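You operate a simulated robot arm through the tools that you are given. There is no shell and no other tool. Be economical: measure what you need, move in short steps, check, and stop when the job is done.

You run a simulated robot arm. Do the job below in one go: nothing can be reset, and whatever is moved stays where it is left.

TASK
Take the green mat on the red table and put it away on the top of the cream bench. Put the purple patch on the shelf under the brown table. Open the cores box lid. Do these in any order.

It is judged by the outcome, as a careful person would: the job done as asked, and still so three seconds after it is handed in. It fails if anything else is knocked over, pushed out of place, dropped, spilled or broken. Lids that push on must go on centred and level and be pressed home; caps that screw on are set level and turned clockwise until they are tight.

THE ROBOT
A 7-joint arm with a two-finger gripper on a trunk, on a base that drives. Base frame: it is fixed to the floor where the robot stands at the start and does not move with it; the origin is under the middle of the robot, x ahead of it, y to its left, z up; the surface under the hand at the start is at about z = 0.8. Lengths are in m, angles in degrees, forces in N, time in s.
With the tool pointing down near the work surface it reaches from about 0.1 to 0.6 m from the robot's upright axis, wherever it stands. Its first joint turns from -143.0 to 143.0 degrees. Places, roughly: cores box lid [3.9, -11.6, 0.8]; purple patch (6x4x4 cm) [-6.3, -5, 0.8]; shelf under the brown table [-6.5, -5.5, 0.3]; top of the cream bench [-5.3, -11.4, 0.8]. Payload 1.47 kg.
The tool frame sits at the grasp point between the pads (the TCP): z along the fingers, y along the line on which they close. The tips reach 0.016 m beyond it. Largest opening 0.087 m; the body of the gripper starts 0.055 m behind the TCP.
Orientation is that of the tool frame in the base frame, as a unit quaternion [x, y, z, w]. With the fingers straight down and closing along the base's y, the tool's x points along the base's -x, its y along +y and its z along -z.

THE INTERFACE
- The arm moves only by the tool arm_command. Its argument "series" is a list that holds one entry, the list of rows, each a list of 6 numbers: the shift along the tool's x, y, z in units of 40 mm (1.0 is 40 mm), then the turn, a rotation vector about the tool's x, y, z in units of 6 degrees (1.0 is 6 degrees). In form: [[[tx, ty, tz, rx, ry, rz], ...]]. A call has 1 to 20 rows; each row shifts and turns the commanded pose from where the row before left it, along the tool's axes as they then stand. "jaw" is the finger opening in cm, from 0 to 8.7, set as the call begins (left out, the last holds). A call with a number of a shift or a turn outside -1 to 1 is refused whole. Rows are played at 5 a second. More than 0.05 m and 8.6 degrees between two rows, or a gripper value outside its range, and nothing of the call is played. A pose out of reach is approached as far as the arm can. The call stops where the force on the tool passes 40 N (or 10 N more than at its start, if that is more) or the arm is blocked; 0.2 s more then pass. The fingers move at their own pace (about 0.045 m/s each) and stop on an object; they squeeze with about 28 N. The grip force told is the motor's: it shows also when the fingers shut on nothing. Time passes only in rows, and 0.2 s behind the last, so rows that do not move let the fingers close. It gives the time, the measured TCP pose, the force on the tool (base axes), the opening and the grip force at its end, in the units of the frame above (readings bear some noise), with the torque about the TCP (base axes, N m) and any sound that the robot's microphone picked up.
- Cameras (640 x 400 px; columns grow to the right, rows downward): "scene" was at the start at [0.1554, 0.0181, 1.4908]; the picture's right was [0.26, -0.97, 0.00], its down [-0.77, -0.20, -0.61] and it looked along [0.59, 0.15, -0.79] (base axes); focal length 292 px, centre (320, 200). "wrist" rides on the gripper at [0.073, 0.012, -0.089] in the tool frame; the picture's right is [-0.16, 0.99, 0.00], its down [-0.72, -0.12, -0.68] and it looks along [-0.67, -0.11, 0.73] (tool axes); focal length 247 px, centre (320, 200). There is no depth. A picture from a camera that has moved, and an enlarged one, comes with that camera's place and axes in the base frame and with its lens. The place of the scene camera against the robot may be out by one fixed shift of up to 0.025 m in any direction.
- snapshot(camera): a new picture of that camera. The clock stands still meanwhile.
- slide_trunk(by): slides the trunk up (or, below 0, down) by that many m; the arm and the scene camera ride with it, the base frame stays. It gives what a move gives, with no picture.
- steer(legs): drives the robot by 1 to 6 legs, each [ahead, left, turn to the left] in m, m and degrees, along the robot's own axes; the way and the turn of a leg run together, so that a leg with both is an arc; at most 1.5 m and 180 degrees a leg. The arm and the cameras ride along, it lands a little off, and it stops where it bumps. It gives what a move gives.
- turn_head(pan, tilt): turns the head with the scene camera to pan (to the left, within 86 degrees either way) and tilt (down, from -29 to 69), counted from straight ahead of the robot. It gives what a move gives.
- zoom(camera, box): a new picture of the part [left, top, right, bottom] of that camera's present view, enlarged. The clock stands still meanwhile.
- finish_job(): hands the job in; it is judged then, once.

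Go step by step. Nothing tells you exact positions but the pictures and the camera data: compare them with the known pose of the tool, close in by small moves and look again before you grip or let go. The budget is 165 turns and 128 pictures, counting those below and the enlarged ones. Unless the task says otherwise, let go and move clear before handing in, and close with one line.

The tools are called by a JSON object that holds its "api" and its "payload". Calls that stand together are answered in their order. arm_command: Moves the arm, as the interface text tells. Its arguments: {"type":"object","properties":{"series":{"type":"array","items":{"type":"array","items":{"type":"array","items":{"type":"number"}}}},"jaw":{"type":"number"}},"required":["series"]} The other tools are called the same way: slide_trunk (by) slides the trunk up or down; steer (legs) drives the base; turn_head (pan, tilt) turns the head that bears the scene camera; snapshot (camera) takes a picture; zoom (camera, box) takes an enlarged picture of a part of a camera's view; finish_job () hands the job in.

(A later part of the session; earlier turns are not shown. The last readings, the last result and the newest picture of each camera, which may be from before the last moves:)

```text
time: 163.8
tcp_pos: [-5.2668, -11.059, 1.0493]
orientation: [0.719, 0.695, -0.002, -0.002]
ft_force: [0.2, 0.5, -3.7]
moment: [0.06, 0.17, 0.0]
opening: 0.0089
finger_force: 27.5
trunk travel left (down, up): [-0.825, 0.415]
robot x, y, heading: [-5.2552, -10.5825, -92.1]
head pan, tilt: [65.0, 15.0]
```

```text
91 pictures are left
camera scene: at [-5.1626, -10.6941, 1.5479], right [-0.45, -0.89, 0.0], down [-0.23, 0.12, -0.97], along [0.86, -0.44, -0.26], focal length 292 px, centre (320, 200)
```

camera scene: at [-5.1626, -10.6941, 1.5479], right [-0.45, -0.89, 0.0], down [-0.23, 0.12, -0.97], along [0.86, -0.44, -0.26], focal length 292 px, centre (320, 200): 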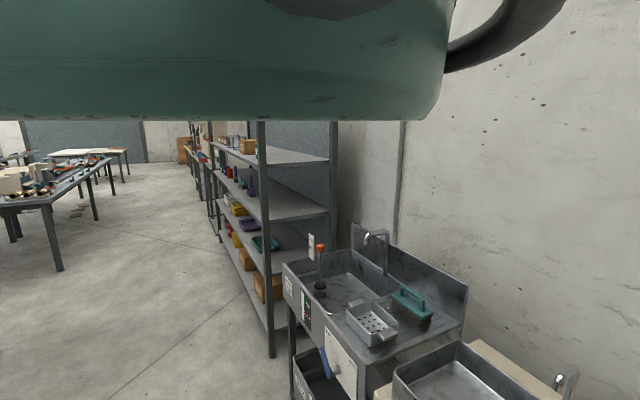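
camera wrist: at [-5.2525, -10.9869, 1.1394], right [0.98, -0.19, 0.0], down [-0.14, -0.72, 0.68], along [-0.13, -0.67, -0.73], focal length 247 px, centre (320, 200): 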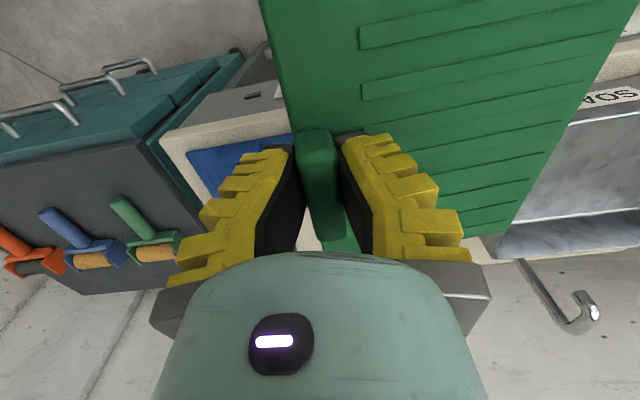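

The positions agree: basin wall x ≈ -5.03, cloth's edge x ≈ -5.33. I'll drive 0.12 m ahead, then adjust and square the tool with the arm, lowering partway.

{"api": "steer", "payload": {"legs": [[0.12, 0.01, 1.5]]}}

{"api": "arm_command", "payload": {"series": [[[-0.6, 0, 0, 0, 0, 0], [-0.6, 0, 0.3, 0, 0, 0], [-0.4, 0, 0.6, 0, 0, 0], [0, 0, 0.8, 0, 0, 0], [0, 0, 0, 0, 0, 0]]]}}

{"api": "snapshot", "payload": {"camera": "wrist"}}

```text
time: 165.1
tcp_pos: [-5.2478, -11.1778, 1.0484]
orientation: [0.711, 0.703, -0.002, -0.001]
ft_force: [0.2, -0.8, -3.4]
moment: [-0.01, 0.14, 0.03]
opening: 0.0089
finger_force: 28.1
trunk travel left (down, up): [-0.825, 0.415]
robot x, y, heading: [-5.2478, -10.7029, -90.6]
head pan, tilt: [65.0, 15.0]
```

```text
time: 166.3
tcp_pos: [-5.2493, -11.2423, 0.9823]
orientation: [0.71, 0.704, -0.002, -0.001]
ft_force: [-0.6, -0.5, -3.2]
moment: [0.01, 0.13, 0.04]
opening: 0.0087
finger_force: 27.9
trunk travel left (down, up): [-0.825, 0.415]
robot x, y, heading: [-5.2493, -10.6998, -90.6]
head pan, tilt: [65.0, 15.0]
```

```text
90 pictures are left
camera wrist: at [-5.2371, -11.1707, 1.0721], right [0.99, -0.17, -0.01], down [-0.12, -0.72, 0.68], along [-0.12, -0.67, -0.73], focal length 247 px, centre (320, 200)
```

wrist: 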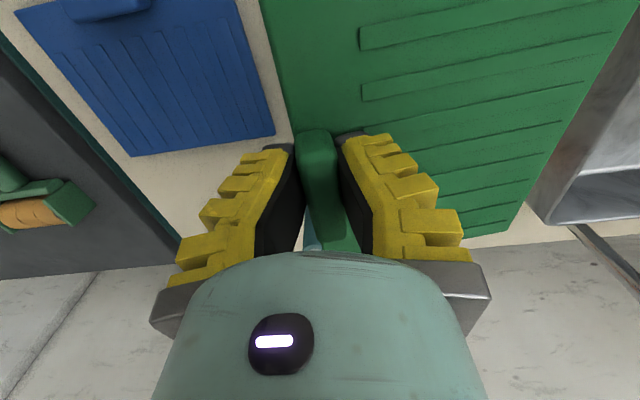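

There are good margins all round. I'll lower most of the way, then look before contact.

{"api": "arm_command", "payload": {"series": [[[0, 0, 0.8, 0, 0, -0.1], [0, 0, 0.8, 0, 0, 0], [0, 0, 0.8, 0, 0, 0], [0, 0, 0.7, 0, 0, 0], [0, 0, 0, 0, 0, 0]]]}}

{"api": "snapshot", "payload": {"camera": "wrist"}}

```text
time: 167.5
tcp_pos: [-5.2477, -11.2409, 0.8577]
orientation: [0.707, 0.708, -0.002, -0.002]
ft_force: [-0.2, -0.8, -2.7]
moment: [0.01, 0.13, 0.0]
opening: 0.0087
finger_force: 28.0
trunk travel left (down, up): [-0.825, 0.415]
robot x, y, heading: [-5.2513, -10.699, -90.6]
head pan, tilt: [65.0, 15.0]
```

```text
89 pictures are left
camera wrist: at [-5.2376, -11.1687, 0.9477], right [0.99, -0.16, 0.0], down [-0.11, -0.72, 0.68], along [-0.11, -0.67, -0.73], focal length 247 px, centre (320, 200)
```

wrist: 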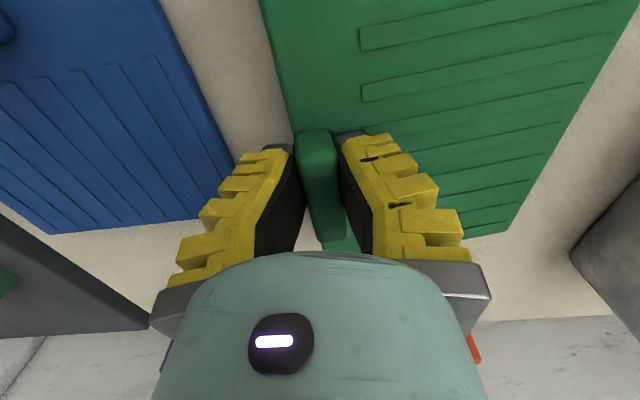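

{"api": "arm_command", "payload": {"series": [[[0, 0, 0.5, 0, 0, 0], [0, 0, 0.15, 0, 0, 0], [0, 0, 0, 0, 0, 0]]]}}

{"api": "arm_command", "payload": {"series": [[[0, 0, 0.08, 0, 0, 0], [0, 0, 0, 0, 0, 0]]]}}

```text
time: 168.3
tcp_pos: [-5.2483, -11.2414, 0.8314]
orientation: [0.707, 0.707, -0.002, 0.0]
ft_force: [-0.3, -1.3, -1.0]
moment: [-0.18, -0.11, -0.16]
opening: 0.009
finger_force: 27.6
trunk travel left (down, up): [-0.825, 0.415]
robot x, y, heading: [-5.2492, -10.6977, -90.4]
head pan, tilt: [65.0, 15.0]
```

```text
time: 168.9
tcp_pos: [-5.2481, -11.2422, 0.8289]
orientation: [0.707, 0.707, -0.002, -0.001]
ft_force: [0.9, 0.4, 4.8]
moment: [-0.06, -0.06, -0.07]
opening: 0.0103
finger_force: 28.3
trunk travel left (down, up): [-0.825, 0.415]
robot x, y, heading: [-5.2509, -10.6971, -90.4]
head pan, tilt: [65.0, 15.0]
```

The mat is resting on the bench. I'll open slightly, rise and look.

{"api": "arm_command", "payload": {"series": [[[0, 0, 0, 0, 0, 0], [0, 0, 0, 0, 0, 0], [0, 0, -0.4, 0, 0, 0], [0, 0, -0.8, 0, 0, 0], [0, 0, -0.9, 0, 0, 0], [0, 0, -0.9, 0, 0, 0], [0, 0, -0.9, 0, 0, 0], [0, 0, -0.9, 0, 0, 0], [0, 0, 0, 0, 0, 0]]], "jaw": 3.5}}

{"api": "snapshot", "payload": {"camera": "wrist"}}

```text
time: 170.9
tcp_pos: [-5.2482, -11.2405, 1.0202]
orientation: [0.707, 0.707, -0.002, -0.001]
ft_force: [-0.5, 0.0, 0.3]
moment: [-0.02, -0.02, -0.01]
opening: 0.0408
finger_force: 4.0
trunk travel left (down, up): [-0.825, 0.415]
robot x, y, heading: [-5.252, -10.6976, -90.6]
head pan, tilt: [65.0, 15.0]
```

```text
88 pictures are left
camera wrist: at [-5.2372, -11.1686, 1.1105], right [0.99, -0.16, 0.0], down [-0.11, -0.72, 0.68], along [-0.11, -0.67, -0.73], focal length 247 px, centre (320, 200)
```

wrist: 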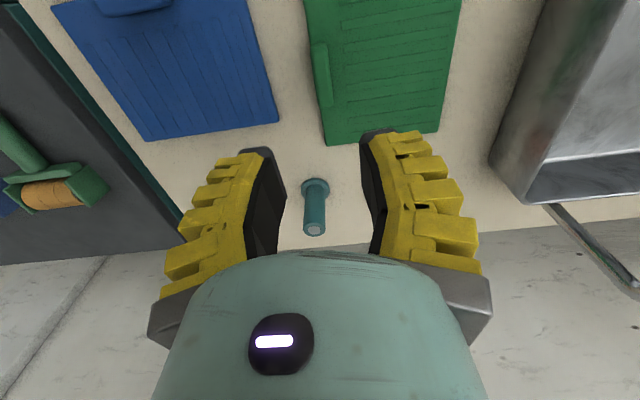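

The green mat lies flat and centred on the cream bench. I'll back off, raise the trunk for clearance and turn to find the way to the brown table.

{"api": "steer", "payload": {"legs": [[-0.45, 0, 0]]}}

{"api": "slide_trunk", "payload": {"by": 0.3}}

{"api": "steer", "payload": {"legs": [[0, 0, -90], [0, 0, -65]]}}

{"api": "snapshot", "payload": {"camera": "scene"}}

{"api": "snapshot", "payload": {"camera": "wrist"}}

```text
time: 173.6
tcp_pos: [-5.241, -10.7931, 1.0205]
orientation: [0.704, 0.711, -0.001, -0.001]
ft_force: [-0.3, -0.1, 0.0]
moment: [0.01, 0.0, -0.01]
opening: 0.0408
finger_force: 4.3
trunk travel left (down, up): [-0.825, 0.415]
robot x, y, heading: [-5.2455, -10.2508, -90.3]
head pan, tilt: [65.0, 15.0]
```

```text
time: 176.6
tcp_pos: [-5.2407, -10.7936, 1.3211]
orientation: [0.704, 0.71, -0.001, -0.001]
ft_force: [-1.1, 0.2, 0.3]
moment: [0.03, 0.02, -0.04]
opening: 0.0406
finger_force: 3.9
trunk travel left (down, up): [-1.125, 0.115]
robot x, y, heading: [-5.2456, -10.2526, -90.0]
head pan, tilt: [65.0, 15.0]
```

```text
time: 183.7
tcp_pos: [-5.4802, -9.7654, 1.3205]
orientation: [0.845, -0.535, 0.001, -0.002]
ft_force: [-0.2, 0.0, 0.6]
moment: [-0.04, 0.02, 0.01]
opening: 0.041
finger_force: 4.1
trunk travel left (down, up): [-1.125, 0.115]
robot x, y, heading: [-5.2429, -10.2521, 114.9]
head pan, tilt: [65.0, 15.0]
```

```text
87 pictures are left
camera scene: at [-5.3563, -10.1896, 1.848], right [0.0, 1.0, 0.0], down [0.26, 0.0, -0.97], along [-0.97, 0.0, -0.26], focal length 292 px, centre (320, 200)
```

scene: 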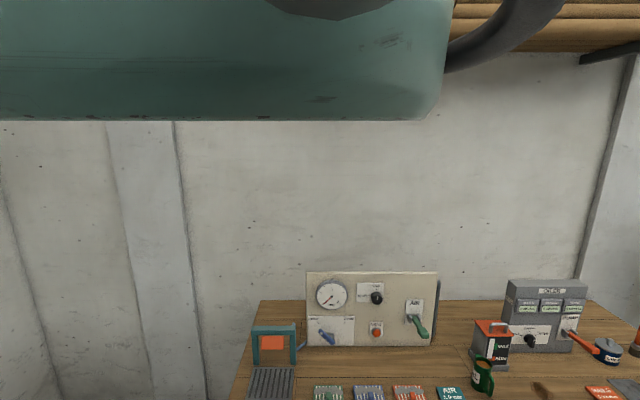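

```text
86 pictures are left
camera wrist: at [-5.4599, -9.8361, 1.4103], right [-0.96, -0.28, 0.0], down [-0.21, 0.7, 0.68], along [-0.19, 0.65, -0.73], focal length 247 px, centre (320, 200)
```

wrist: 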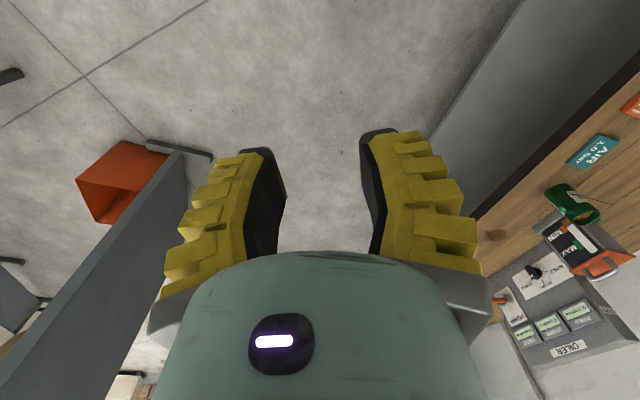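

A wide lane leads north at x ≈ -5.3. I'll turn so the camera looks north.

{"api": "steer", "payload": {"legs": [[0, 0, -80]]}}

{"api": "snapshot", "payload": {"camera": "scene"}}

```text
time: 187.5
tcp_pos: [-4.8026, -9.9427, 1.3203]
orientation: [-0.298, 0.955, -0.001, 0.001]
ft_force: [0.5, -0.3, 0.2]
moment: [0.02, 0.02, -0.03]
opening: 0.041
finger_force: 4.7
trunk travel left (down, up): [-1.125, 0.115]
robot x, y, heading: [-5.2466, -10.255, 34.1]
head pan, tilt: [65.0, 15.0]
```

```text
85 pictures are left
camera scene: at [-5.1905, -10.1219, 1.848], right [0.99, 0.16, 0.0], down [0.04, -0.26, -0.97], along [-0.15, 0.95, -0.26], focal length 292 px, centre (320, 200)
```

scene: 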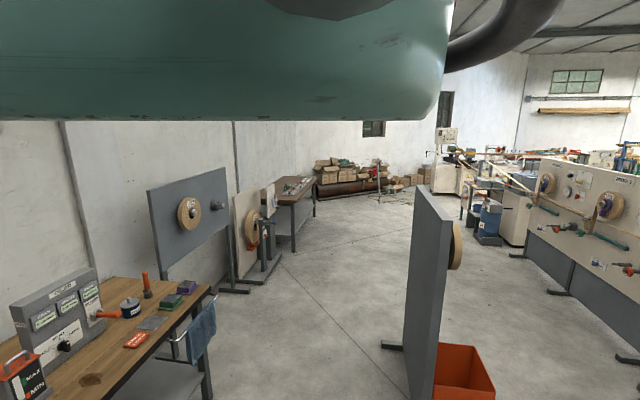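

I see the brown table ahead, with its near leg around (-6.26, -6.2). The lane is x -6.1 to -5.0. I'll drive north along x = -5.55.

{"api": "steer", "payload": {"legs": [[0, 0, 55.9], [0, 0.3, 0], [1.2, 0, 0], [1.2, 0, 0], [1.0, 0, 0]]}}

{"api": "snapshot", "payload": {"camera": "scene"}}

```text
time: 208.3
tcp_pos: [-5.6651, -6.3023, 1.3203]
orientation: [0.723, -0.691, 0.0, -0.001]
ft_force: [-0.1, 0.1, -1.1]
moment: [0.01, -0.01, 0.02]
opening: 0.0411
finger_force: 4.1
trunk travel left (down, up): [-1.125, 0.115]
robot x, y, heading: [-5.6361, -6.8437, 92.1]
head pan, tilt: [65.0, 15.0]
```

```text
84 pictures are left
camera scene: at [-5.7151, -6.7378, 1.848], right [0.39, 0.92, 0.0], down [0.24, -0.1, -0.97], along [-0.89, 0.38, -0.26], focal length 292 px, centre (320, 200)
```

scene: 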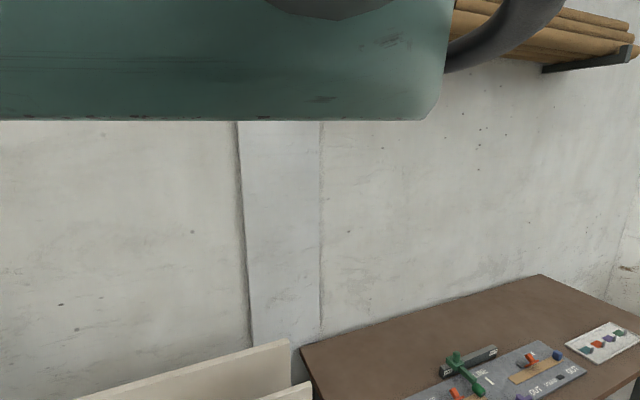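

The brown table is ahead on the left, with a tray of coloured blocks at its far end. I'll move north along it and tilt the camera down.

{"api": "steer", "payload": {"legs": [[0.9, -0.1, 0], [0.55, 0, 0]]}}

{"api": "turn_head", "payload": {"pan": 65, "tilt": 38}}

{"api": "snapshot", "payload": {"camera": "scene"}}

```text
time: 215.9
tcp_pos: [-5.6336, -4.8302, 1.3204]
orientation: [0.727, -0.686, 0.002, -0.001]
ft_force: [-0.4, 0.2, 0.3]
moment: [0.02, -0.04, 0.02]
opening: 0.041
finger_force: 4.5
trunk travel left (down, up): [-1.125, 0.115]
robot x, y, heading: [-5.5992, -5.3709, 92.8]
head pan, tilt: [65.0, 15.0]
```

```text
time: 216.8
tcp_pos: [-5.6326, -4.8306, 1.3196]
orientation: [0.728, -0.686, 0.002, -0.001]
ft_force: [0.1, 0.3, 1.0]
moment: [0.04, 0.0, -0.03]
opening: 0.041
finger_force: 4.0
trunk travel left (down, up): [-1.125, 0.115]
robot x, y, heading: [-5.6002, -5.3715, 92.9]
head pan, tilt: [65.0, 38.0]
```

```text
83 pictures are left
camera scene: at [-5.6701, -5.269, 1.8115], right [0.38, 0.93, 0.0], down [0.57, -0.23, -0.79], along [-0.73, 0.3, -0.61], focal length 292 px, centre (320, 200)
```

scene: 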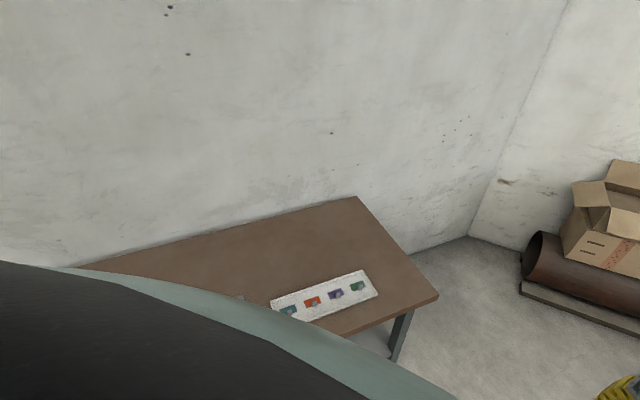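

{"api": "zoom", "payload": {"camera": "scene", "box": [240, 250, 400, 350]}}

```text
4.00 times, centred on (320, 300) of scene
camera zoom: at [-5.6701, -5.269, 1.8115], right [0.38, 0.93, 0.0], down [0.57, -0.23, -0.79], along [-0.73, 0.3, -0.61], focal length 1167 px, centre (320, -200)
```

zoom: 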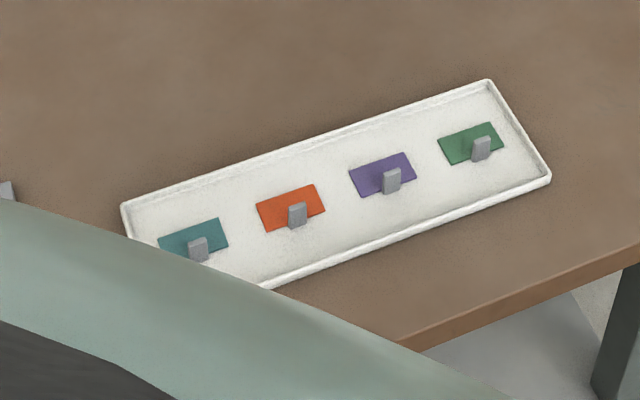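

The purple patch is third in the white tray, with a grey tab at about (-6.27, -4.95). I'll face west in front of it.

{"api": "steer", "payload": {"legs": [[0, 0, 87], [0, -0.42, 0]]}}

{"api": "snapshot", "payload": {"camera": "wrist"}}

```text
time: 223.1
tcp_pos: [-6.1377, -4.947, 1.3202]
orientation: [1.0, 0.003, 0.0, -0.002]
ft_force: [0.0, -1.0, 0.0]
moment: [0.02, 0.02, 0.02]
opening: 0.0409
finger_force: 3.9
trunk travel left (down, up): [-1.125, 0.115]
robot x, y, heading: [-5.597, -4.9415, 179.8]
head pan, tilt: [65.0, 38.0]
```

```text
81 pictures are left
camera wrist: at [-6.0656, -4.9597, 1.4103], right [-0.15, -0.99, 0.0], down [-0.72, 0.11, 0.68], along [-0.67, 0.11, -0.73], focal length 247 px, centre (320, 200)
```

wrist: 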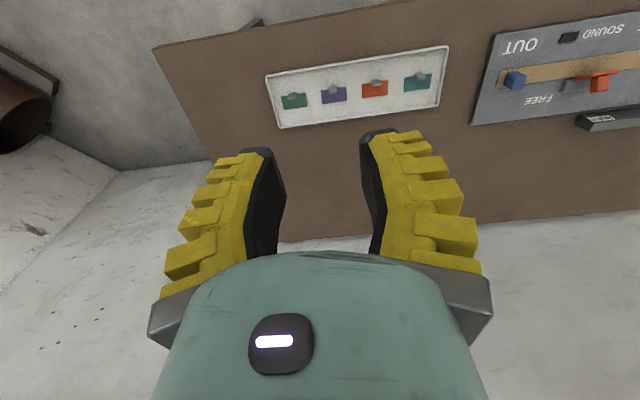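

{"api": "steer", "payload": {"legs": [[0.1, 0, 0]]}}

{"api": "slide_trunk", "payload": {"by": -0.35}}

{"api": "snapshot", "payload": {"camera": "wrist"}}

```text
time: 224.2
tcp_pos: [-6.2356, -4.9485, 1.32]
orientation: [1.0, 0.003, 0.0, -0.002]
ft_force: [-0.1, 0.3, -0.4]
moment: [0.05, -0.03, 0.0]
opening: 0.0408
finger_force: 4.4
trunk travel left (down, up): [-1.125, 0.115]
robot x, y, heading: [-5.6934, -4.9442, 180.1]
head pan, tilt: [65.0, 38.0]
```

```text
time: 227.7
tcp_pos: [-6.2357, -4.9466, 0.9691]
orientation: [1.0, 0.004, 0.0, -0.001]
ft_force: [-0.4, -0.5, -0.1]
moment: [-0.04, 0.02, -0.03]
opening: 0.0406
finger_force: 4.3
trunk travel left (down, up): [-0.775, 0.465]
robot x, y, heading: [-5.6989, -4.9438, 179.9]
head pan, tilt: [65.0, 38.0]
```

```text
80 pictures are left
camera wrist: at [-6.1637, -4.9596, 1.0603], right [-0.15, -0.99, 0.0], down [-0.72, 0.11, 0.68], along [-0.67, 0.11, -0.73], focal length 247 px, centre (320, 200)
```

wrist: 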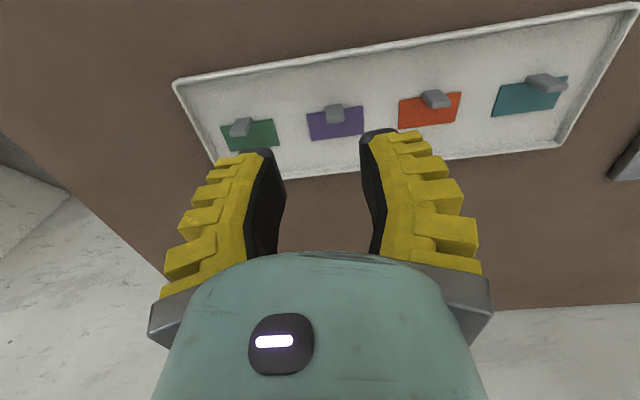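

{"api": "zoom", "payload": {"camera": "wrist", "box": [260, 70, 420, 170]}}

```text
4.00 times, centred on (340, 120) of wrist
camera zoom: at [-6.1637, -4.9596, 1.0603], right [-0.15, -0.99, 0.0], down [-0.72, 0.11, 0.68], along [-0.67, 0.11, -0.73], focal length 988 px, centre (240, 520)
```

zoom: 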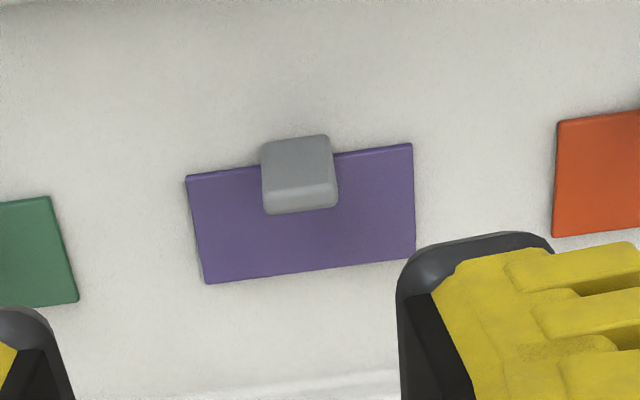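

The grey tab (2 cm wide, thin, ~2.7 cm tall) stands on the patch's near edge at about (-6.268, -4.957). I'll pitch the tool 36° forward so I can later reach in under the table with the same pose, and line up in y.

{"api": "arm_command", "payload": {"series": [[[0, 0.25, 0, 0, -1, 0], [0, 0, 0, 0, -1, 0], [0, 0, 0, 0, -1, 0], [0, 0, 0, 0, -1, 0], [0, 0, 0, 0, -1, 0], [0, 0, 0, 0, -1, 0], [0, 0, 0, 0, 0, 0]]], "jaw": 4}}

{"api": "snapshot", "payload": {"camera": "wrist"}}

```text
time: 229.3
tcp_pos: [-6.2347, -4.9578, 0.9704]
orientation: [0.951, 0.004, -0.309, -0.001]
ft_force: [-0.1, -0.6, 0.4]
moment: [-0.01, -0.01, -0.01]
opening: 0.0458
finger_force: 4.4
trunk travel left (down, up): [-0.775, 0.465]
robot x, y, heading: [-5.694, -4.944, 179.7]
head pan, tilt: [65.0, 38.0]
```

```text
78 pictures are left
camera wrist: at [-6.125, -4.9688, 1.0002], right [-0.12, -0.99, 0.09], down [-0.18, 0.11, 0.98], along [-0.98, 0.1, -0.2], focal length 247 px, centre (320, 200)
```

wrist: 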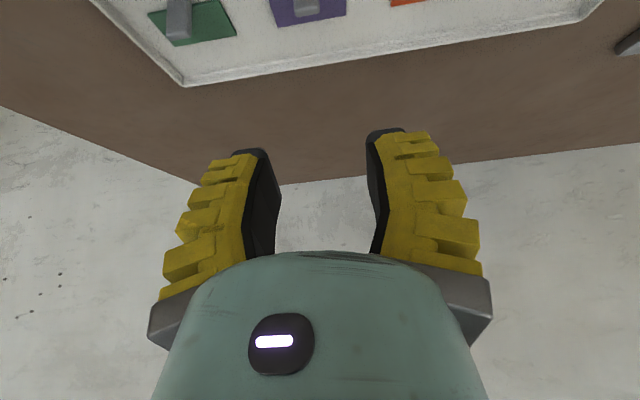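

{"api": "arm_command", "payload": {"series": [[[0.32, 0, 0.9, 0, 0, 0], [0.32, 0, 0.9, 0, 0, 0], [0.31, 0, 0.91, 0, 0, 0], [0, 0, 0, 0, 0, 0]]]}}

{"api": "snapshot", "payload": {"camera": "wrist"}}

```text
time: 230.3
tcp_pos: [-6.2663, -4.9541, 0.8601]
orientation: [0.951, 0.005, -0.309, -0.001]
ft_force: [0.3, 0.2, -0.7]
moment: [0.01, -0.01, 0.02]
opening: 0.0459
finger_force: 4.0
trunk travel left (down, up): [-0.775, 0.465]
robot x, y, heading: [-5.6978, -4.9427, 180.0]
head pan, tilt: [65.0, 38.0]
```

```text
77 pictures are left
camera wrist: at [-6.1557, -4.967, 0.8906], right [-0.12, -0.99, 0.09], down [-0.19, 0.11, 0.98], along [-0.98, 0.1, -0.2], focal length 247 px, centre (320, 200)
```

wrist: 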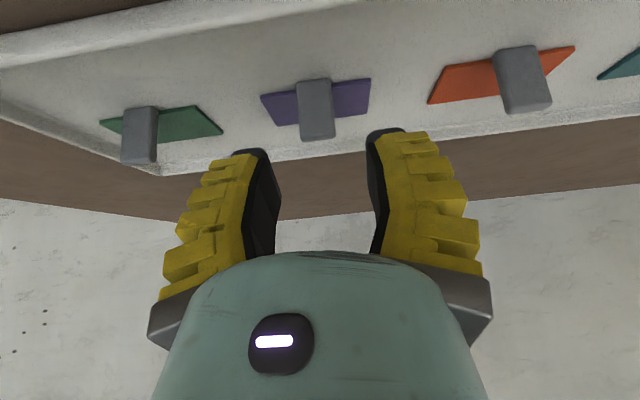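

The tab's top is at z ≈ 0.837, base 0.805, x ≈ -6.27, and it's centred in y. I'll move the last 3 cm.

{"api": "arm_command", "payload": {"series": [[[0.15, 0.03, 0.35, 0, 0, 0], [0.15, 0.03, 0.32, 0, 0, 0], [0, 0, 0, 0, 0, 0]]]}}

{"api": "snapshot", "payload": {"camera": "wrist"}}

```text
time: 231.1
tcp_pos: [-6.2734, -4.9602, 0.8343]
orientation: [0.951, 0.005, -0.308, -0.001]
ft_force: [0.5, 1.2, -0.1]
moment: [-0.02, -0.03, 0.02]
opening: 0.0458
finger_force: 4.5
trunk travel left (down, up): [-0.775, 0.465]
robot x, y, heading: [-5.6938, -4.9433, 179.8]
head pan, tilt: [65.0, 38.0]
```

```text
76 pictures are left
camera wrist: at [-6.1627, -4.9715, 0.8623], right [-0.12, -0.99, 0.09], down [-0.19, 0.11, 0.98], along [-0.98, 0.1, -0.2], focal length 247 px, centre (320, 200)
```

wrist: 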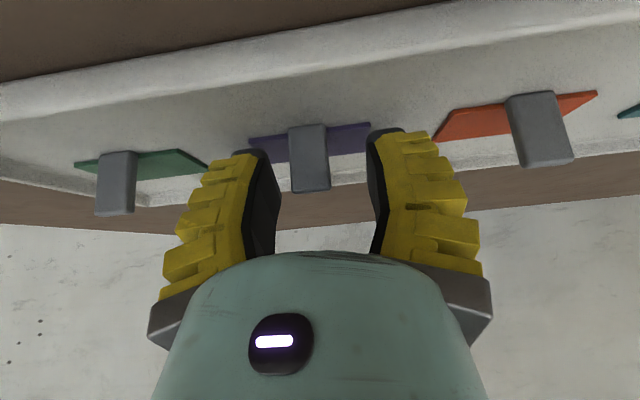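

{"api": "arm_command", "payload": {"series": [[[0.07, -0.1, 0.09, 0, 0, 0], [0, 0, 0, 0, 0, 0]]]}}

{"api": "arm_command", "payload": {"series": [[[0, 0, 0, 0, 0, 0], [0, 0, 0, 0, 0, 0], [0, 0, 0, 0, 0, 0], [0, 0, 0, 0, 0, 0]]], "jaw": 0}}

{"api": "snapshot", "payload": {"camera": "wrist"}}

```text
time: 231.7
tcp_pos: [-6.2746, -4.9566, 0.826]
orientation: [0.951, 0.004, -0.309, -0.001]
ft_force: [0.8, 0.1, -0.1]
moment: [0.0, 0.0, -0.01]
opening: 0.0459
finger_force: 4.4
trunk travel left (down, up): [-0.775, 0.465]
robot x, y, heading: [-5.6975, -4.9364, 179.9]
head pan, tilt: [65.0, 38.0]
```

```text
time: 232.7
tcp_pos: [-6.2746, -4.9563, 0.8267]
orientation: [0.951, 0.004, -0.309, -0.001]
ft_force: [0.2, 0.0, 0.8]
moment: [-0.01, 0.0, 0.02]
opening: 0.006
finger_force: 27.8
trunk travel left (down, up): [-0.775, 0.465]
robot x, y, heading: [-5.6953, -4.9392, 179.8]
head pan, tilt: [65.0, 38.0]
```

```text
75 pictures are left
camera wrist: at [-6.1638, -4.9679, 0.8574], right [-0.12, -0.99, 0.09], down [-0.19, 0.11, 0.98], along [-0.98, 0.1, -0.2], focal length 247 px, centre (320, 200)
```

wrist: 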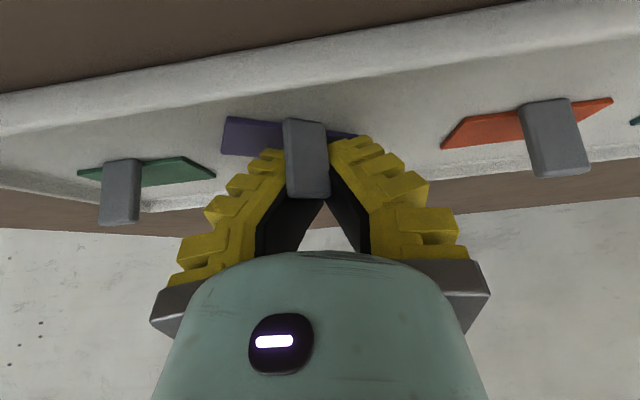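

Gripped. I'll lift and check.

{"api": "arm_command", "payload": {"series": [[[-0.15, 0, -0.2, 0, 0, 0], [-0.3, 0, -0.4, 0, 0, 0], [-0.4, 0, -0.6, 0, 0, 0], [-0.4, 0, -0.6, 0, 0, 0], [0, 0, 0, 0, 0, 0]]]}}

{"api": "snapshot", "payload": {"camera": "wrist"}}

```text
time: 233.9
tcp_pos: [-6.271, -4.9567, 0.9145]
orientation: [0.951, 0.004, -0.308, -0.001]
ft_force: [0.0, 0.8, 0.2]
moment: [-0.01, 0.0, 0.01]
opening: 0.0003
finger_force: 27.6
trunk travel left (down, up): [-0.775, 0.465]
robot x, y, heading: [-5.696, -4.9411, 180.1]
head pan, tilt: [65.0, 38.0]
```

```text
74 pictures are left
camera wrist: at [-6.1611, -4.9684, 0.9448], right [-0.12, -0.99, 0.09], down [-0.19, 0.11, 0.98], along [-0.97, 0.1, -0.2], focal length 247 px, centre (320, 200)
```

wrist: 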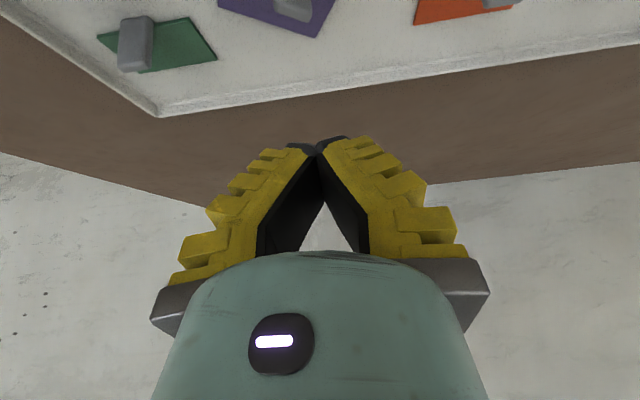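

It slipped: the fingers converge towards the tips, and the tips were behind the tab. I'll open, return to the viewing pose and re-aim with the tips on the tab.

{"api": "arm_command", "payload": {"series": [[[0, 0, 0, 0, 0, 0], [0.3, 0, 0.3, 0, 0, 0], [0.3, 0, 0.3, 0, 0, 0], [0.35, 0, 0.37, 0, 0, 0], [0, 0, 0, 0, 0, 0]]], "jaw": 4}}

{"api": "snapshot", "payload": {"camera": "wrist"}}

```text
time: 235.1
tcp_pos: [-6.2647, -4.9546, 0.8599]
orientation: [0.951, 0.005, -0.31, 0.0]
ft_force: [-0.1, 0.8, -0.4]
moment: [0.01, -0.01, 0.05]
opening: 0.046
finger_force: 4.2
trunk travel left (down, up): [-0.775, 0.465]
robot x, y, heading: [-5.6945, -4.941, 179.8]
head pan, tilt: [65.0, 38.0]
```

```text
73 pictures are left
camera wrist: at [-6.1538, -4.9669, 0.8905], right [-0.12, -0.99, 0.09], down [-0.19, 0.11, 0.98], along [-0.98, 0.1, -0.2], focal length 247 px, centre (320, 200)
```

wrist: 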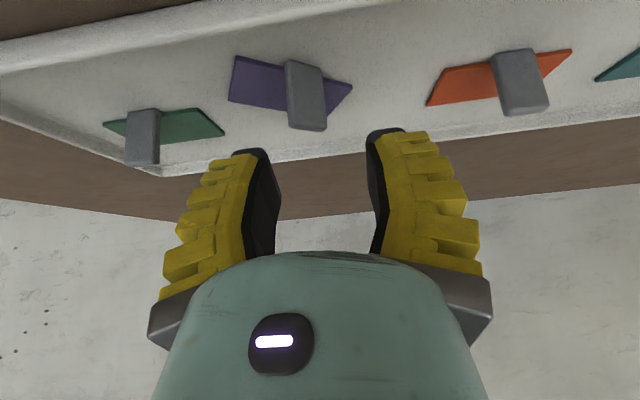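

The patch has been turned and shifted a little. I'll zoom in.

{"api": "zoom", "payload": {"camera": "wrist", "box": [200, 20, 392, 140]}}

```text
3.33 times, centred on (296, 80) of wrist
camera zoom: at [-6.1538, -4.9669, 0.8905], right [-0.12, -0.99, 0.09], down [-0.19, 0.11, 0.98], along [-0.98, 0.1, -0.2], focal length 823 px, centre (400, 600)
```

zoom: 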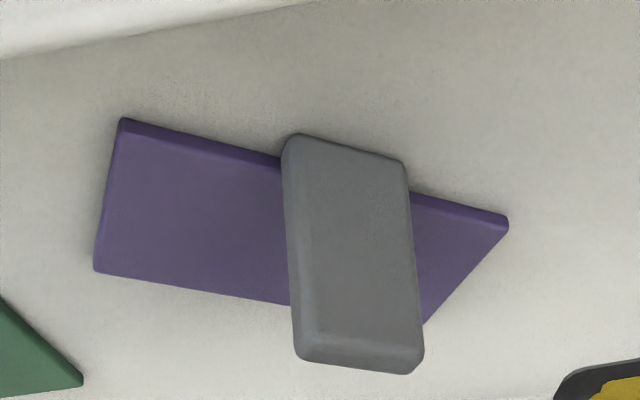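

The patch has yawed about 32° clockwise, with its tab now near (-6.260, -4.952). I'll rise 3 cm and yaw the tool to match.

{"api": "arm_command", "payload": {"series": [[[-0.44, 0, -0.61, 0, 0, 0], [0, 0, 0, 0.628, 0, 0.863], [0, 0, 0, 0.628, 0, 0.863], [0, 0, 0, 0.628, 0, 0.863], [0, 0, 0, 0.628, 0, 0.863], [0, 0, 0, 0.628, 0, 0.863], [0, 0, 0, 0, 0, 0]]]}}

{"api": "snapshot", "payload": {"camera": "wrist"}}

```text
time: 236.7
tcp_pos: [-6.2653, -4.9545, 0.8906]
orientation: [0.915, -0.259, -0.298, -0.086]
ft_force: [0.2, 0.1, -0.1]
moment: [0.0, -0.01, -0.03]
opening: 0.0458
finger_force: 4.5
trunk travel left (down, up): [-0.775, 0.465]
robot x, y, heading: [-5.6935, -4.942, 179.9]
head pan, tilt: [65.0, 38.0]
```

```text
71 pictures are left
camera wrist: at [-6.1772, -5.0249, 0.9206], right [-0.63, -0.77, 0.09], down [-0.1, 0.19, 0.98], along [-0.77, 0.6, -0.19], focal length 247 px, centre (320, 200)
```

wrist: 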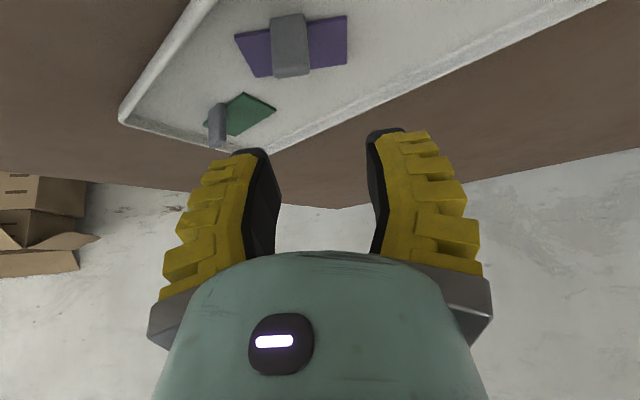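

{"api": "arm_command", "payload": {"series": [[[0.26, -0.16, -0.19, 0, 0, 0], [0.3, 0, 0.4, 0, 0, 0], [0.29, 0, 0.41, 0, 0, 0], [0, 0, 0, 0, 0, 0]]]}}

{"api": "snapshot", "payload": {"camera": "wrist"}}

```text
time: 237.7
tcp_pos: [-6.2512, -4.958, 0.8519]
orientation: [0.914, -0.259, -0.299, -0.086]
ft_force: [-1.2, -0.1, 0.1]
moment: [0.0, -0.02, 0.0]
opening: 0.0459
finger_force: 4.0
trunk travel left (down, up): [-0.775, 0.465]
robot x, y, heading: [-5.6913, -4.9413, 180.2]
head pan, tilt: [65.0, 38.0]
```

```text
70 pictures are left
camera wrist: at [-6.1624, -5.0263, 0.882], right [-0.63, -0.77, 0.09], down [-0.1, 0.19, 0.98], along [-0.77, 0.6, -0.19], focal length 247 px, centre (320, 200)
```

wrist: 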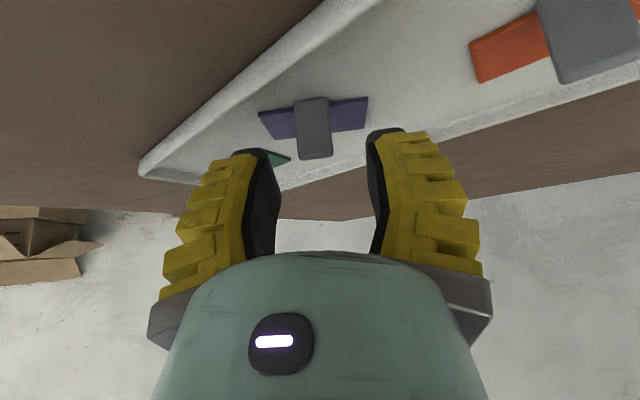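

{"api": "arm_command", "payload": {"series": [[[0.12, -0.03, 0.27, 0, 0, 0], [0.12, -0.02, 0.265, 0, 0, 0], [0, 0, 0, 0, 0, 0]]]}}

{"api": "zoom", "payload": {"camera": "wrist", "box": [200, 90, 440, 240]}}

```text
time: 238.5
tcp_pos: [-6.2538, -4.952, 0.8285]
orientation: [0.915, -0.259, -0.298, -0.086]
ft_force: [-0.8, -0.2, 1.5]
moment: [0.03, -0.03, 0.02]
opening: 0.0454
finger_force: 3.8
trunk travel left (down, up): [-0.775, 0.465]
robot x, y, heading: [-5.6969, -4.9392, 180.1]
head pan, tilt: [65.0, 38.0]
```

```text
2.67 times, centred on (320, 165) of wrist
camera zoom: at [-6.1658, -5.0219, 0.8583], right [-0.63, -0.77, 0.09], down [-0.1, 0.19, 0.98], along [-0.77, 0.6, -0.19], focal length 659 px, centre (320, 293)
```

zoom: 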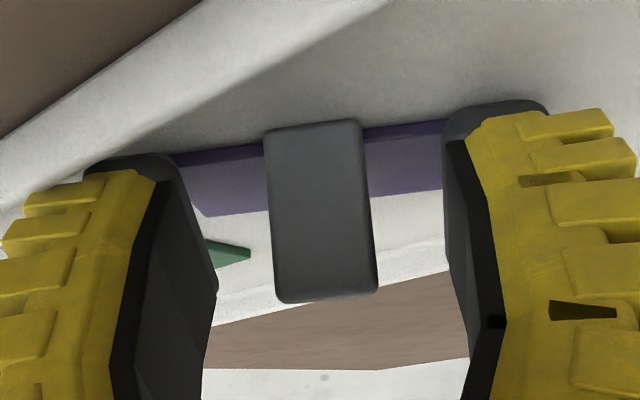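

The tab is between the pads. Closing.

{"api": "arm_command", "payload": {"series": [[[0, 0, 0, 0, 0, 0], [0, 0, 0, 0, 0, 0], [0, 0, 0, 0, 0, 0], [0, 0, 0, 0, 0, 0]]], "jaw": 0}}

{"api": "zoom", "payload": {"camera": "wrist", "box": [200, 90, 440, 240]}}

```text
time: 239.5
tcp_pos: [-6.255, -4.9517, 0.8278]
orientation: [0.915, -0.258, -0.298, -0.085]
ft_force: [3.9, -0.5, 6.9]
moment: [-0.01, 0.01, -0.03]
opening: 0.0076
finger_force: 27.7
trunk travel left (down, up): [-0.775, 0.465]
robot x, y, heading: [-5.6955, -4.941, 180.0]
head pan, tilt: [65.0, 38.0]
```

```text
2.67 times, centred on (320, 165) of wrist
camera zoom: at [-6.1659, -5.0223, 0.8587], right [-0.63, -0.77, 0.09], down [-0.1, 0.19, 0.98], along [-0.77, 0.6, -0.19], focal length 659 px, centre (320, 293)
```

zoom: 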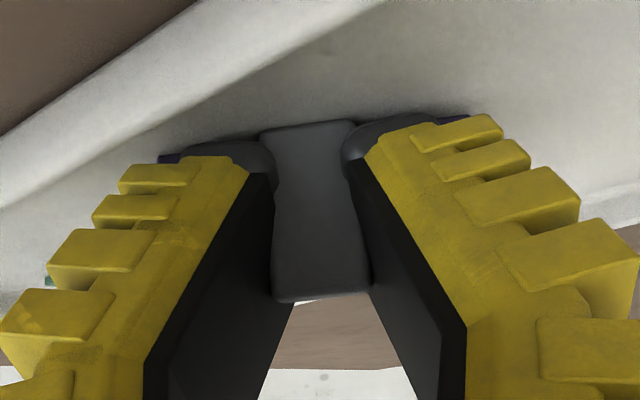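

The tab is now squeezed between the tips. I'll lift straight up slowly.

{"api": "arm_command", "payload": {"series": [[[-0.07, 0, -0.1, 0, 0, 0], [-0.15, 0, -0.2, 0, 0, 0], [-0.15, 0, -0.2, 0, 0, 0], [-0.3, 0, -0.4, 0, 0, 0], [0, 0, 0, 0, 0, 0]]]}}

{"api": "snapshot", "payload": {"camera": "wrist"}}

```text
time: 240.7
tcp_pos: [-6.2538, -4.9521, 0.8727]
orientation: [0.915, -0.258, -0.298, -0.086]
ft_force: [-1.1, -0.2, -0.7]
moment: [0.02, 0.02, 0.01]
opening: 0.0064
finger_force: 27.7
trunk travel left (down, up): [-0.775, 0.465]
robot x, y, heading: [-5.6944, -4.9407, 179.7]
head pan, tilt: [65.0, 38.0]
```

```text
67 pictures are left
camera wrist: at [-6.1658, -5.0219, 0.9022], right [-0.63, -0.78, 0.09], down [-0.1, 0.19, 0.98], along [-0.77, 0.6, -0.2], focal length 247 px, centre (320, 200)
```

wrist: 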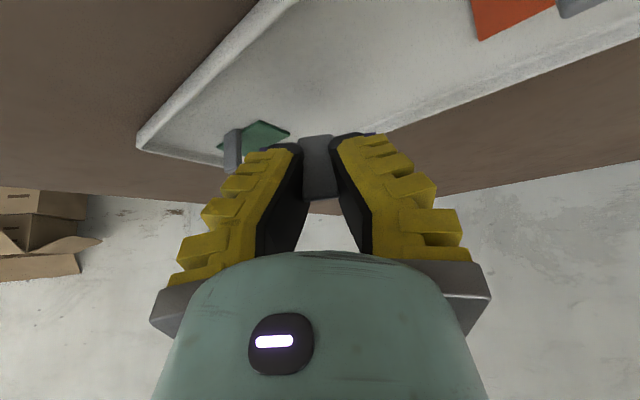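

The patch is held. I'll raise it, yaw back, and back away to see the shelf.

{"api": "arm_command", "payload": {"series": [[[-0.5, 0, -0.7, 0, 0, 0], [-0.5, 0, -0.7, 0, 0, 0], [0, 0, 0, -0.628, 0, -0.863], [0, 0, 0, -0.628, 0, -0.863], [0, 0, 0, -0.628, 0, -0.863], [0, 0, 0, -0.628, 0, -0.863], [0, 0, 0, -0.628, 0, -0.863], [0, 0, 0, 0, 0, 0]]]}}

{"api": "steer", "payload": {"legs": [[-0.7, 0, 0]]}}

{"api": "turn_head", "payload": {"pan": 65, "tilt": 30}}

{"api": "snapshot", "payload": {"camera": "scene"}}

{"api": "snapshot", "payload": {"camera": "wrist"}}

```text
time: 242.5
tcp_pos: [-6.2535, -4.9522, 0.9409]
orientation: [0.951, 0.005, -0.309, -0.001]
ft_force: [0.7, -0.2, -0.4]
moment: [-0.03, 0.0, -0.02]
opening: 0.006
finger_force: 28.1
trunk travel left (down, up): [-0.775, 0.465]
robot x, y, heading: [-5.6953, -4.9447, 179.9]
head pan, tilt: [65.0, 38.0]
```

```text
time: 246.3
tcp_pos: [-5.5492, -4.9546, 0.9423]
orientation: [0.951, 0.005, -0.309, 0.0]
ft_force: [-0.5, 0.5, -0.1]
moment: [-0.02, -0.01, 0.01]
opening: 0.0058
finger_force: 27.6
trunk travel left (down, up): [-0.775, 0.465]
robot x, y, heading: [-4.9899, -4.943, -180.1]
head pan, tilt: [65.0, 38.0]
```

```text
time: 247.0
tcp_pos: [-5.5486, -4.9544, 0.9416]
orientation: [0.951, 0.004, -0.309, -0.001]
ft_force: [-0.2, 0.4, -0.4]
moment: [-0.01, 0.0, 0.03]
opening: 0.006
finger_force: 28.0
trunk travel left (down, up): [-0.775, 0.465]
robot x, y, heading: [-4.9874, -4.9435, -179.8]
head pan, tilt: [65.0, 30.0]
```

```text
66 pictures are left
camera scene: at [-5.0855, -5.0258, 1.4737], right [-0.91, 0.42, 0.0], down [0.21, 0.45, -0.87], along [-0.37, -0.78, -0.5], focal length 292 px, centre (320, 200)
```

scene: 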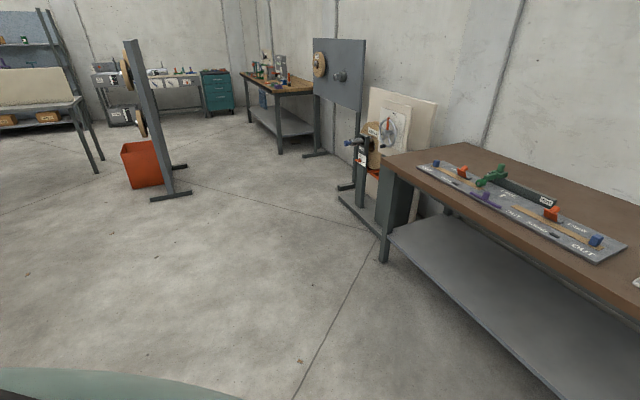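

```text
65 pictures are left
camera wrist: at [-5.4379, -4.9661, 0.9718], right [-0.12, -0.99, 0.09], down [-0.19, 0.11, 0.98], along [-0.98, 0.1, -0.2], focal length 247 px, centre (320, 200)
```

wrist: 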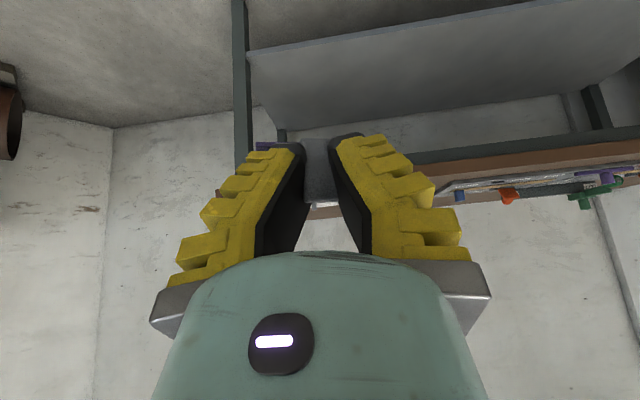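

The shelf under the table is empty, with its front edge near x ≈ -6.17. I'll lower the trunk in the open, shift along, and then look.

{"api": "slide_trunk", "payload": {"by": -0.48}}

{"api": "steer", "payload": {"legs": [[0, 0.3, 0], [0.35, 0, 0]]}}

{"api": "snapshot", "payload": {"camera": "wrist"}}

{"api": "snapshot", "payload": {"camera": "scene"}}

```text
refused: -0.48 is not a number from -0.4 to 0.4
```

```text
time: 250.9
tcp_pos: [-5.8863, -5.2555, 0.941]
orientation: [0.951, 0.006, -0.309, 0.0]
ft_force: [0.3, -0.7, 0.2]
moment: [-0.01, 0.02, 0.0]
opening: 0.0061
finger_force: 28.4
trunk travel left (down, up): [-0.775, 0.465]
robot x, y, heading: [-5.3283, -5.2421, -179.8]
head pan, tilt: [65.0, 30.0]
```

```text
64 pictures are left
camera wrist: at [-5.7755, -5.2661, 0.9718], right [-0.11, -0.99, 0.09], down [-0.19, 0.11, 0.98], along [-0.98, 0.1, -0.2], focal length 247 px, centre (320, 200)
```

wrist: 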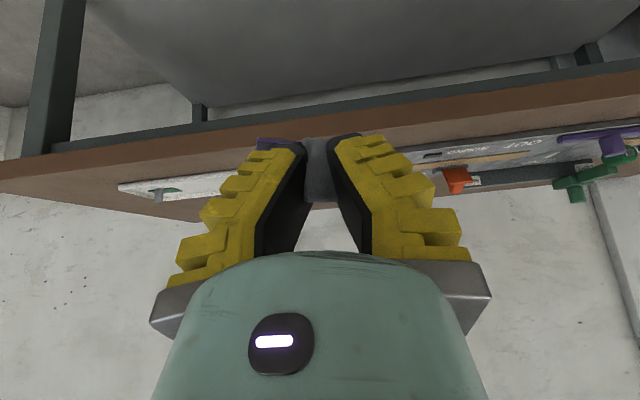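

```text
63 pictures are left
camera scene: at [-5.4228, -5.3246, 1.4738], right [-0.91, 0.42, 0.0], down [0.21, 0.45, -0.87], along [-0.36, -0.79, -0.5], focal length 292 px, centre (320, 200)
```

scene: 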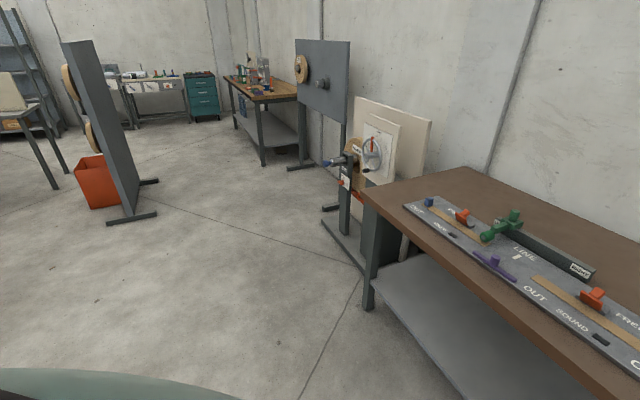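

I'll lower in two steps; the hand is still 0.2 m short of the table edge.

{"api": "slide_trunk", "payload": {"by": -0.38}}

{"api": "slide_trunk", "payload": {"by": -0.1}}

{"api": "snapshot", "payload": {"camera": "wrist"}}

{"api": "snapshot", "payload": {"camera": "scene"}}

```text
time: 254.5
tcp_pos: [-5.8861, -5.255, 0.562]
orientation: [0.951, 0.007, -0.309, 0.0]
ft_force: [-0.2, 0.7, -0.1]
moment: [0.02, 0.02, 0.0]
opening: 0.0061
finger_force: 27.7
trunk travel left (down, up): [-0.395, 0.845]
robot x, y, heading: [-5.3287, -5.2403, -179.8]
head pan, tilt: [65.0, 30.0]
```

```text
time: 255.9
tcp_pos: [-5.8862, -5.2549, 0.4612]
orientation: [0.951, 0.006, -0.309, 0.0]
ft_force: [0.1, 0.3, -0.7]
moment: [-0.01, 0.04, 0.03]
opening: 0.0062
finger_force: 27.6
trunk travel left (down, up): [-0.295, 0.945]
robot x, y, heading: [-5.3262, -5.243, -179.4]
head pan, tilt: [65.0, 30.0]
```

```text
62 pictures are left
camera wrist: at [-5.7756, -5.2661, 0.4919], right [-0.11, -0.99, 0.09], down [-0.19, 0.11, 0.98], along [-0.98, 0.1, -0.2], focal length 247 px, centre (320, 200)
```

wrist: 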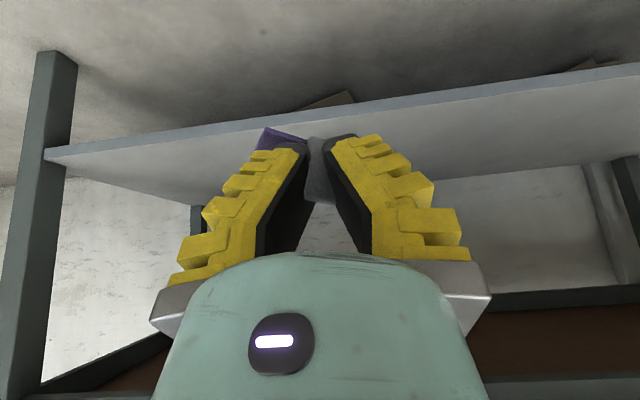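

```text
61 pictures are left
camera scene: at [-5.4229, -5.3246, 0.9938], right [-0.91, 0.42, 0.0], down [0.21, 0.45, -0.87], along [-0.36, -0.79, -0.5], focal length 292 px, centre (320, 200)
```

scene: 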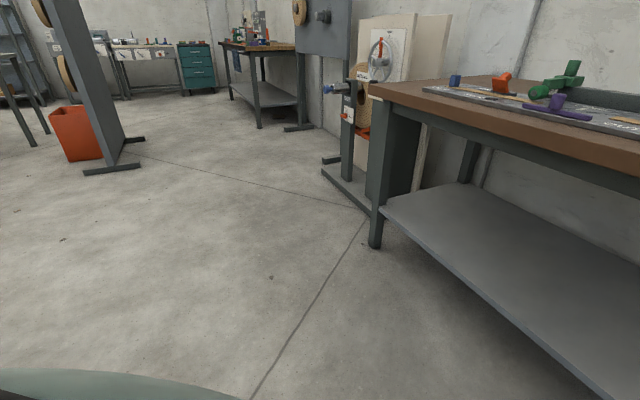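

I'll lower a bit more and drive slowly in under the table.

{"api": "slide_trunk", "payload": {"by": -0.07}}

{"api": "steer", "payload": {"legs": [[0.2, 0, 0]]}}

{"api": "snapshot", "payload": {"camera": "wrist"}}

{"api": "turn_head", "payload": {"pan": 45, "tilt": 30}}

{"api": "snapshot", "payload": {"camera": "scene"}}

```text
time: 256.9
tcp_pos: [-5.8867, -5.2543, 0.391]
orientation: [0.951, 0.007, -0.309, 0.0]
ft_force: [0.7, -0.8, 0.2]
moment: [-0.02, -0.04, 0.0]
opening: 0.0061
finger_force: 28.0
trunk travel left (down, up): [-0.225, 1.015]
robot x, y, heading: [-5.3277, -5.243, -179.9]
head pan, tilt: [65.0, 30.0]
```

```text
time: 258.5
tcp_pos: [-6.0828, -5.2585, 0.3909]
orientation: [0.951, 0.009, -0.309, 0.001]
ft_force: [-0.4, 0.5, 0.8]
moment: [0.02, 0.0, 0.01]
opening: 0.006
finger_force: 27.6
trunk travel left (down, up): [-0.225, 1.015]
robot x, y, heading: [-5.523, -5.2446, -179.6]
head pan, tilt: [65.0, 30.0]
```

```text
60 pictures are left
camera wrist: at [-5.9721, -5.2691, 0.4214], right [-0.11, -0.99, 0.09], down [-0.19, 0.11, 0.98], along [-0.98, 0.09, -0.2], focal length 247 px, centre (320, 200)
```

wrist: 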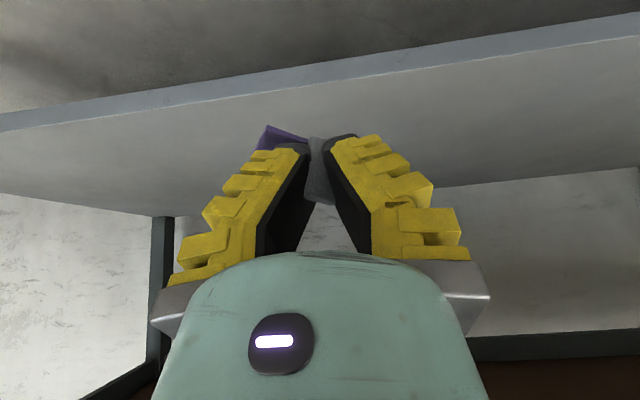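

```text
time: 259.4
tcp_pos: [-6.0849, -5.2579, 0.3918]
orientation: [0.951, 0.008, -0.309, 0.0]
ft_force: [0.0, 0.2, -0.2]
moment: [0.0, 0.0, 0.0]
opening: 0.0061
finger_force: 27.7
trunk travel left (down, up): [-0.225, 1.015]
robot x, y, heading: [-5.5241, -5.2435, -179.5]
head pan, tilt: [45.0, 30.0]
```

```text
59 pictures are left
camera scene: at [-5.6331, -5.3191, 0.9238], right [-0.83, 0.56, 0.0], down [0.28, 0.42, -0.87], along [-0.48, -0.72, -0.5], focal length 292 px, centre (320, 200)
```

scene: 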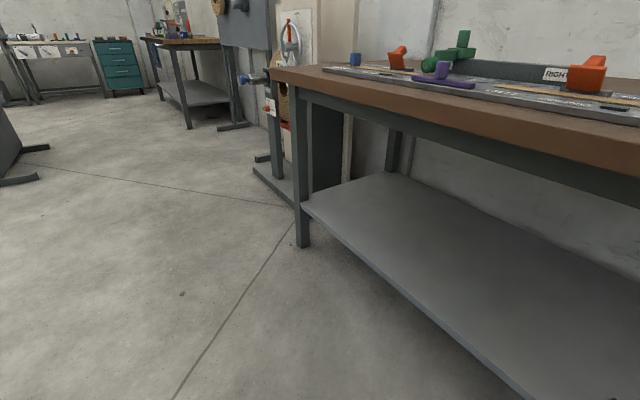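

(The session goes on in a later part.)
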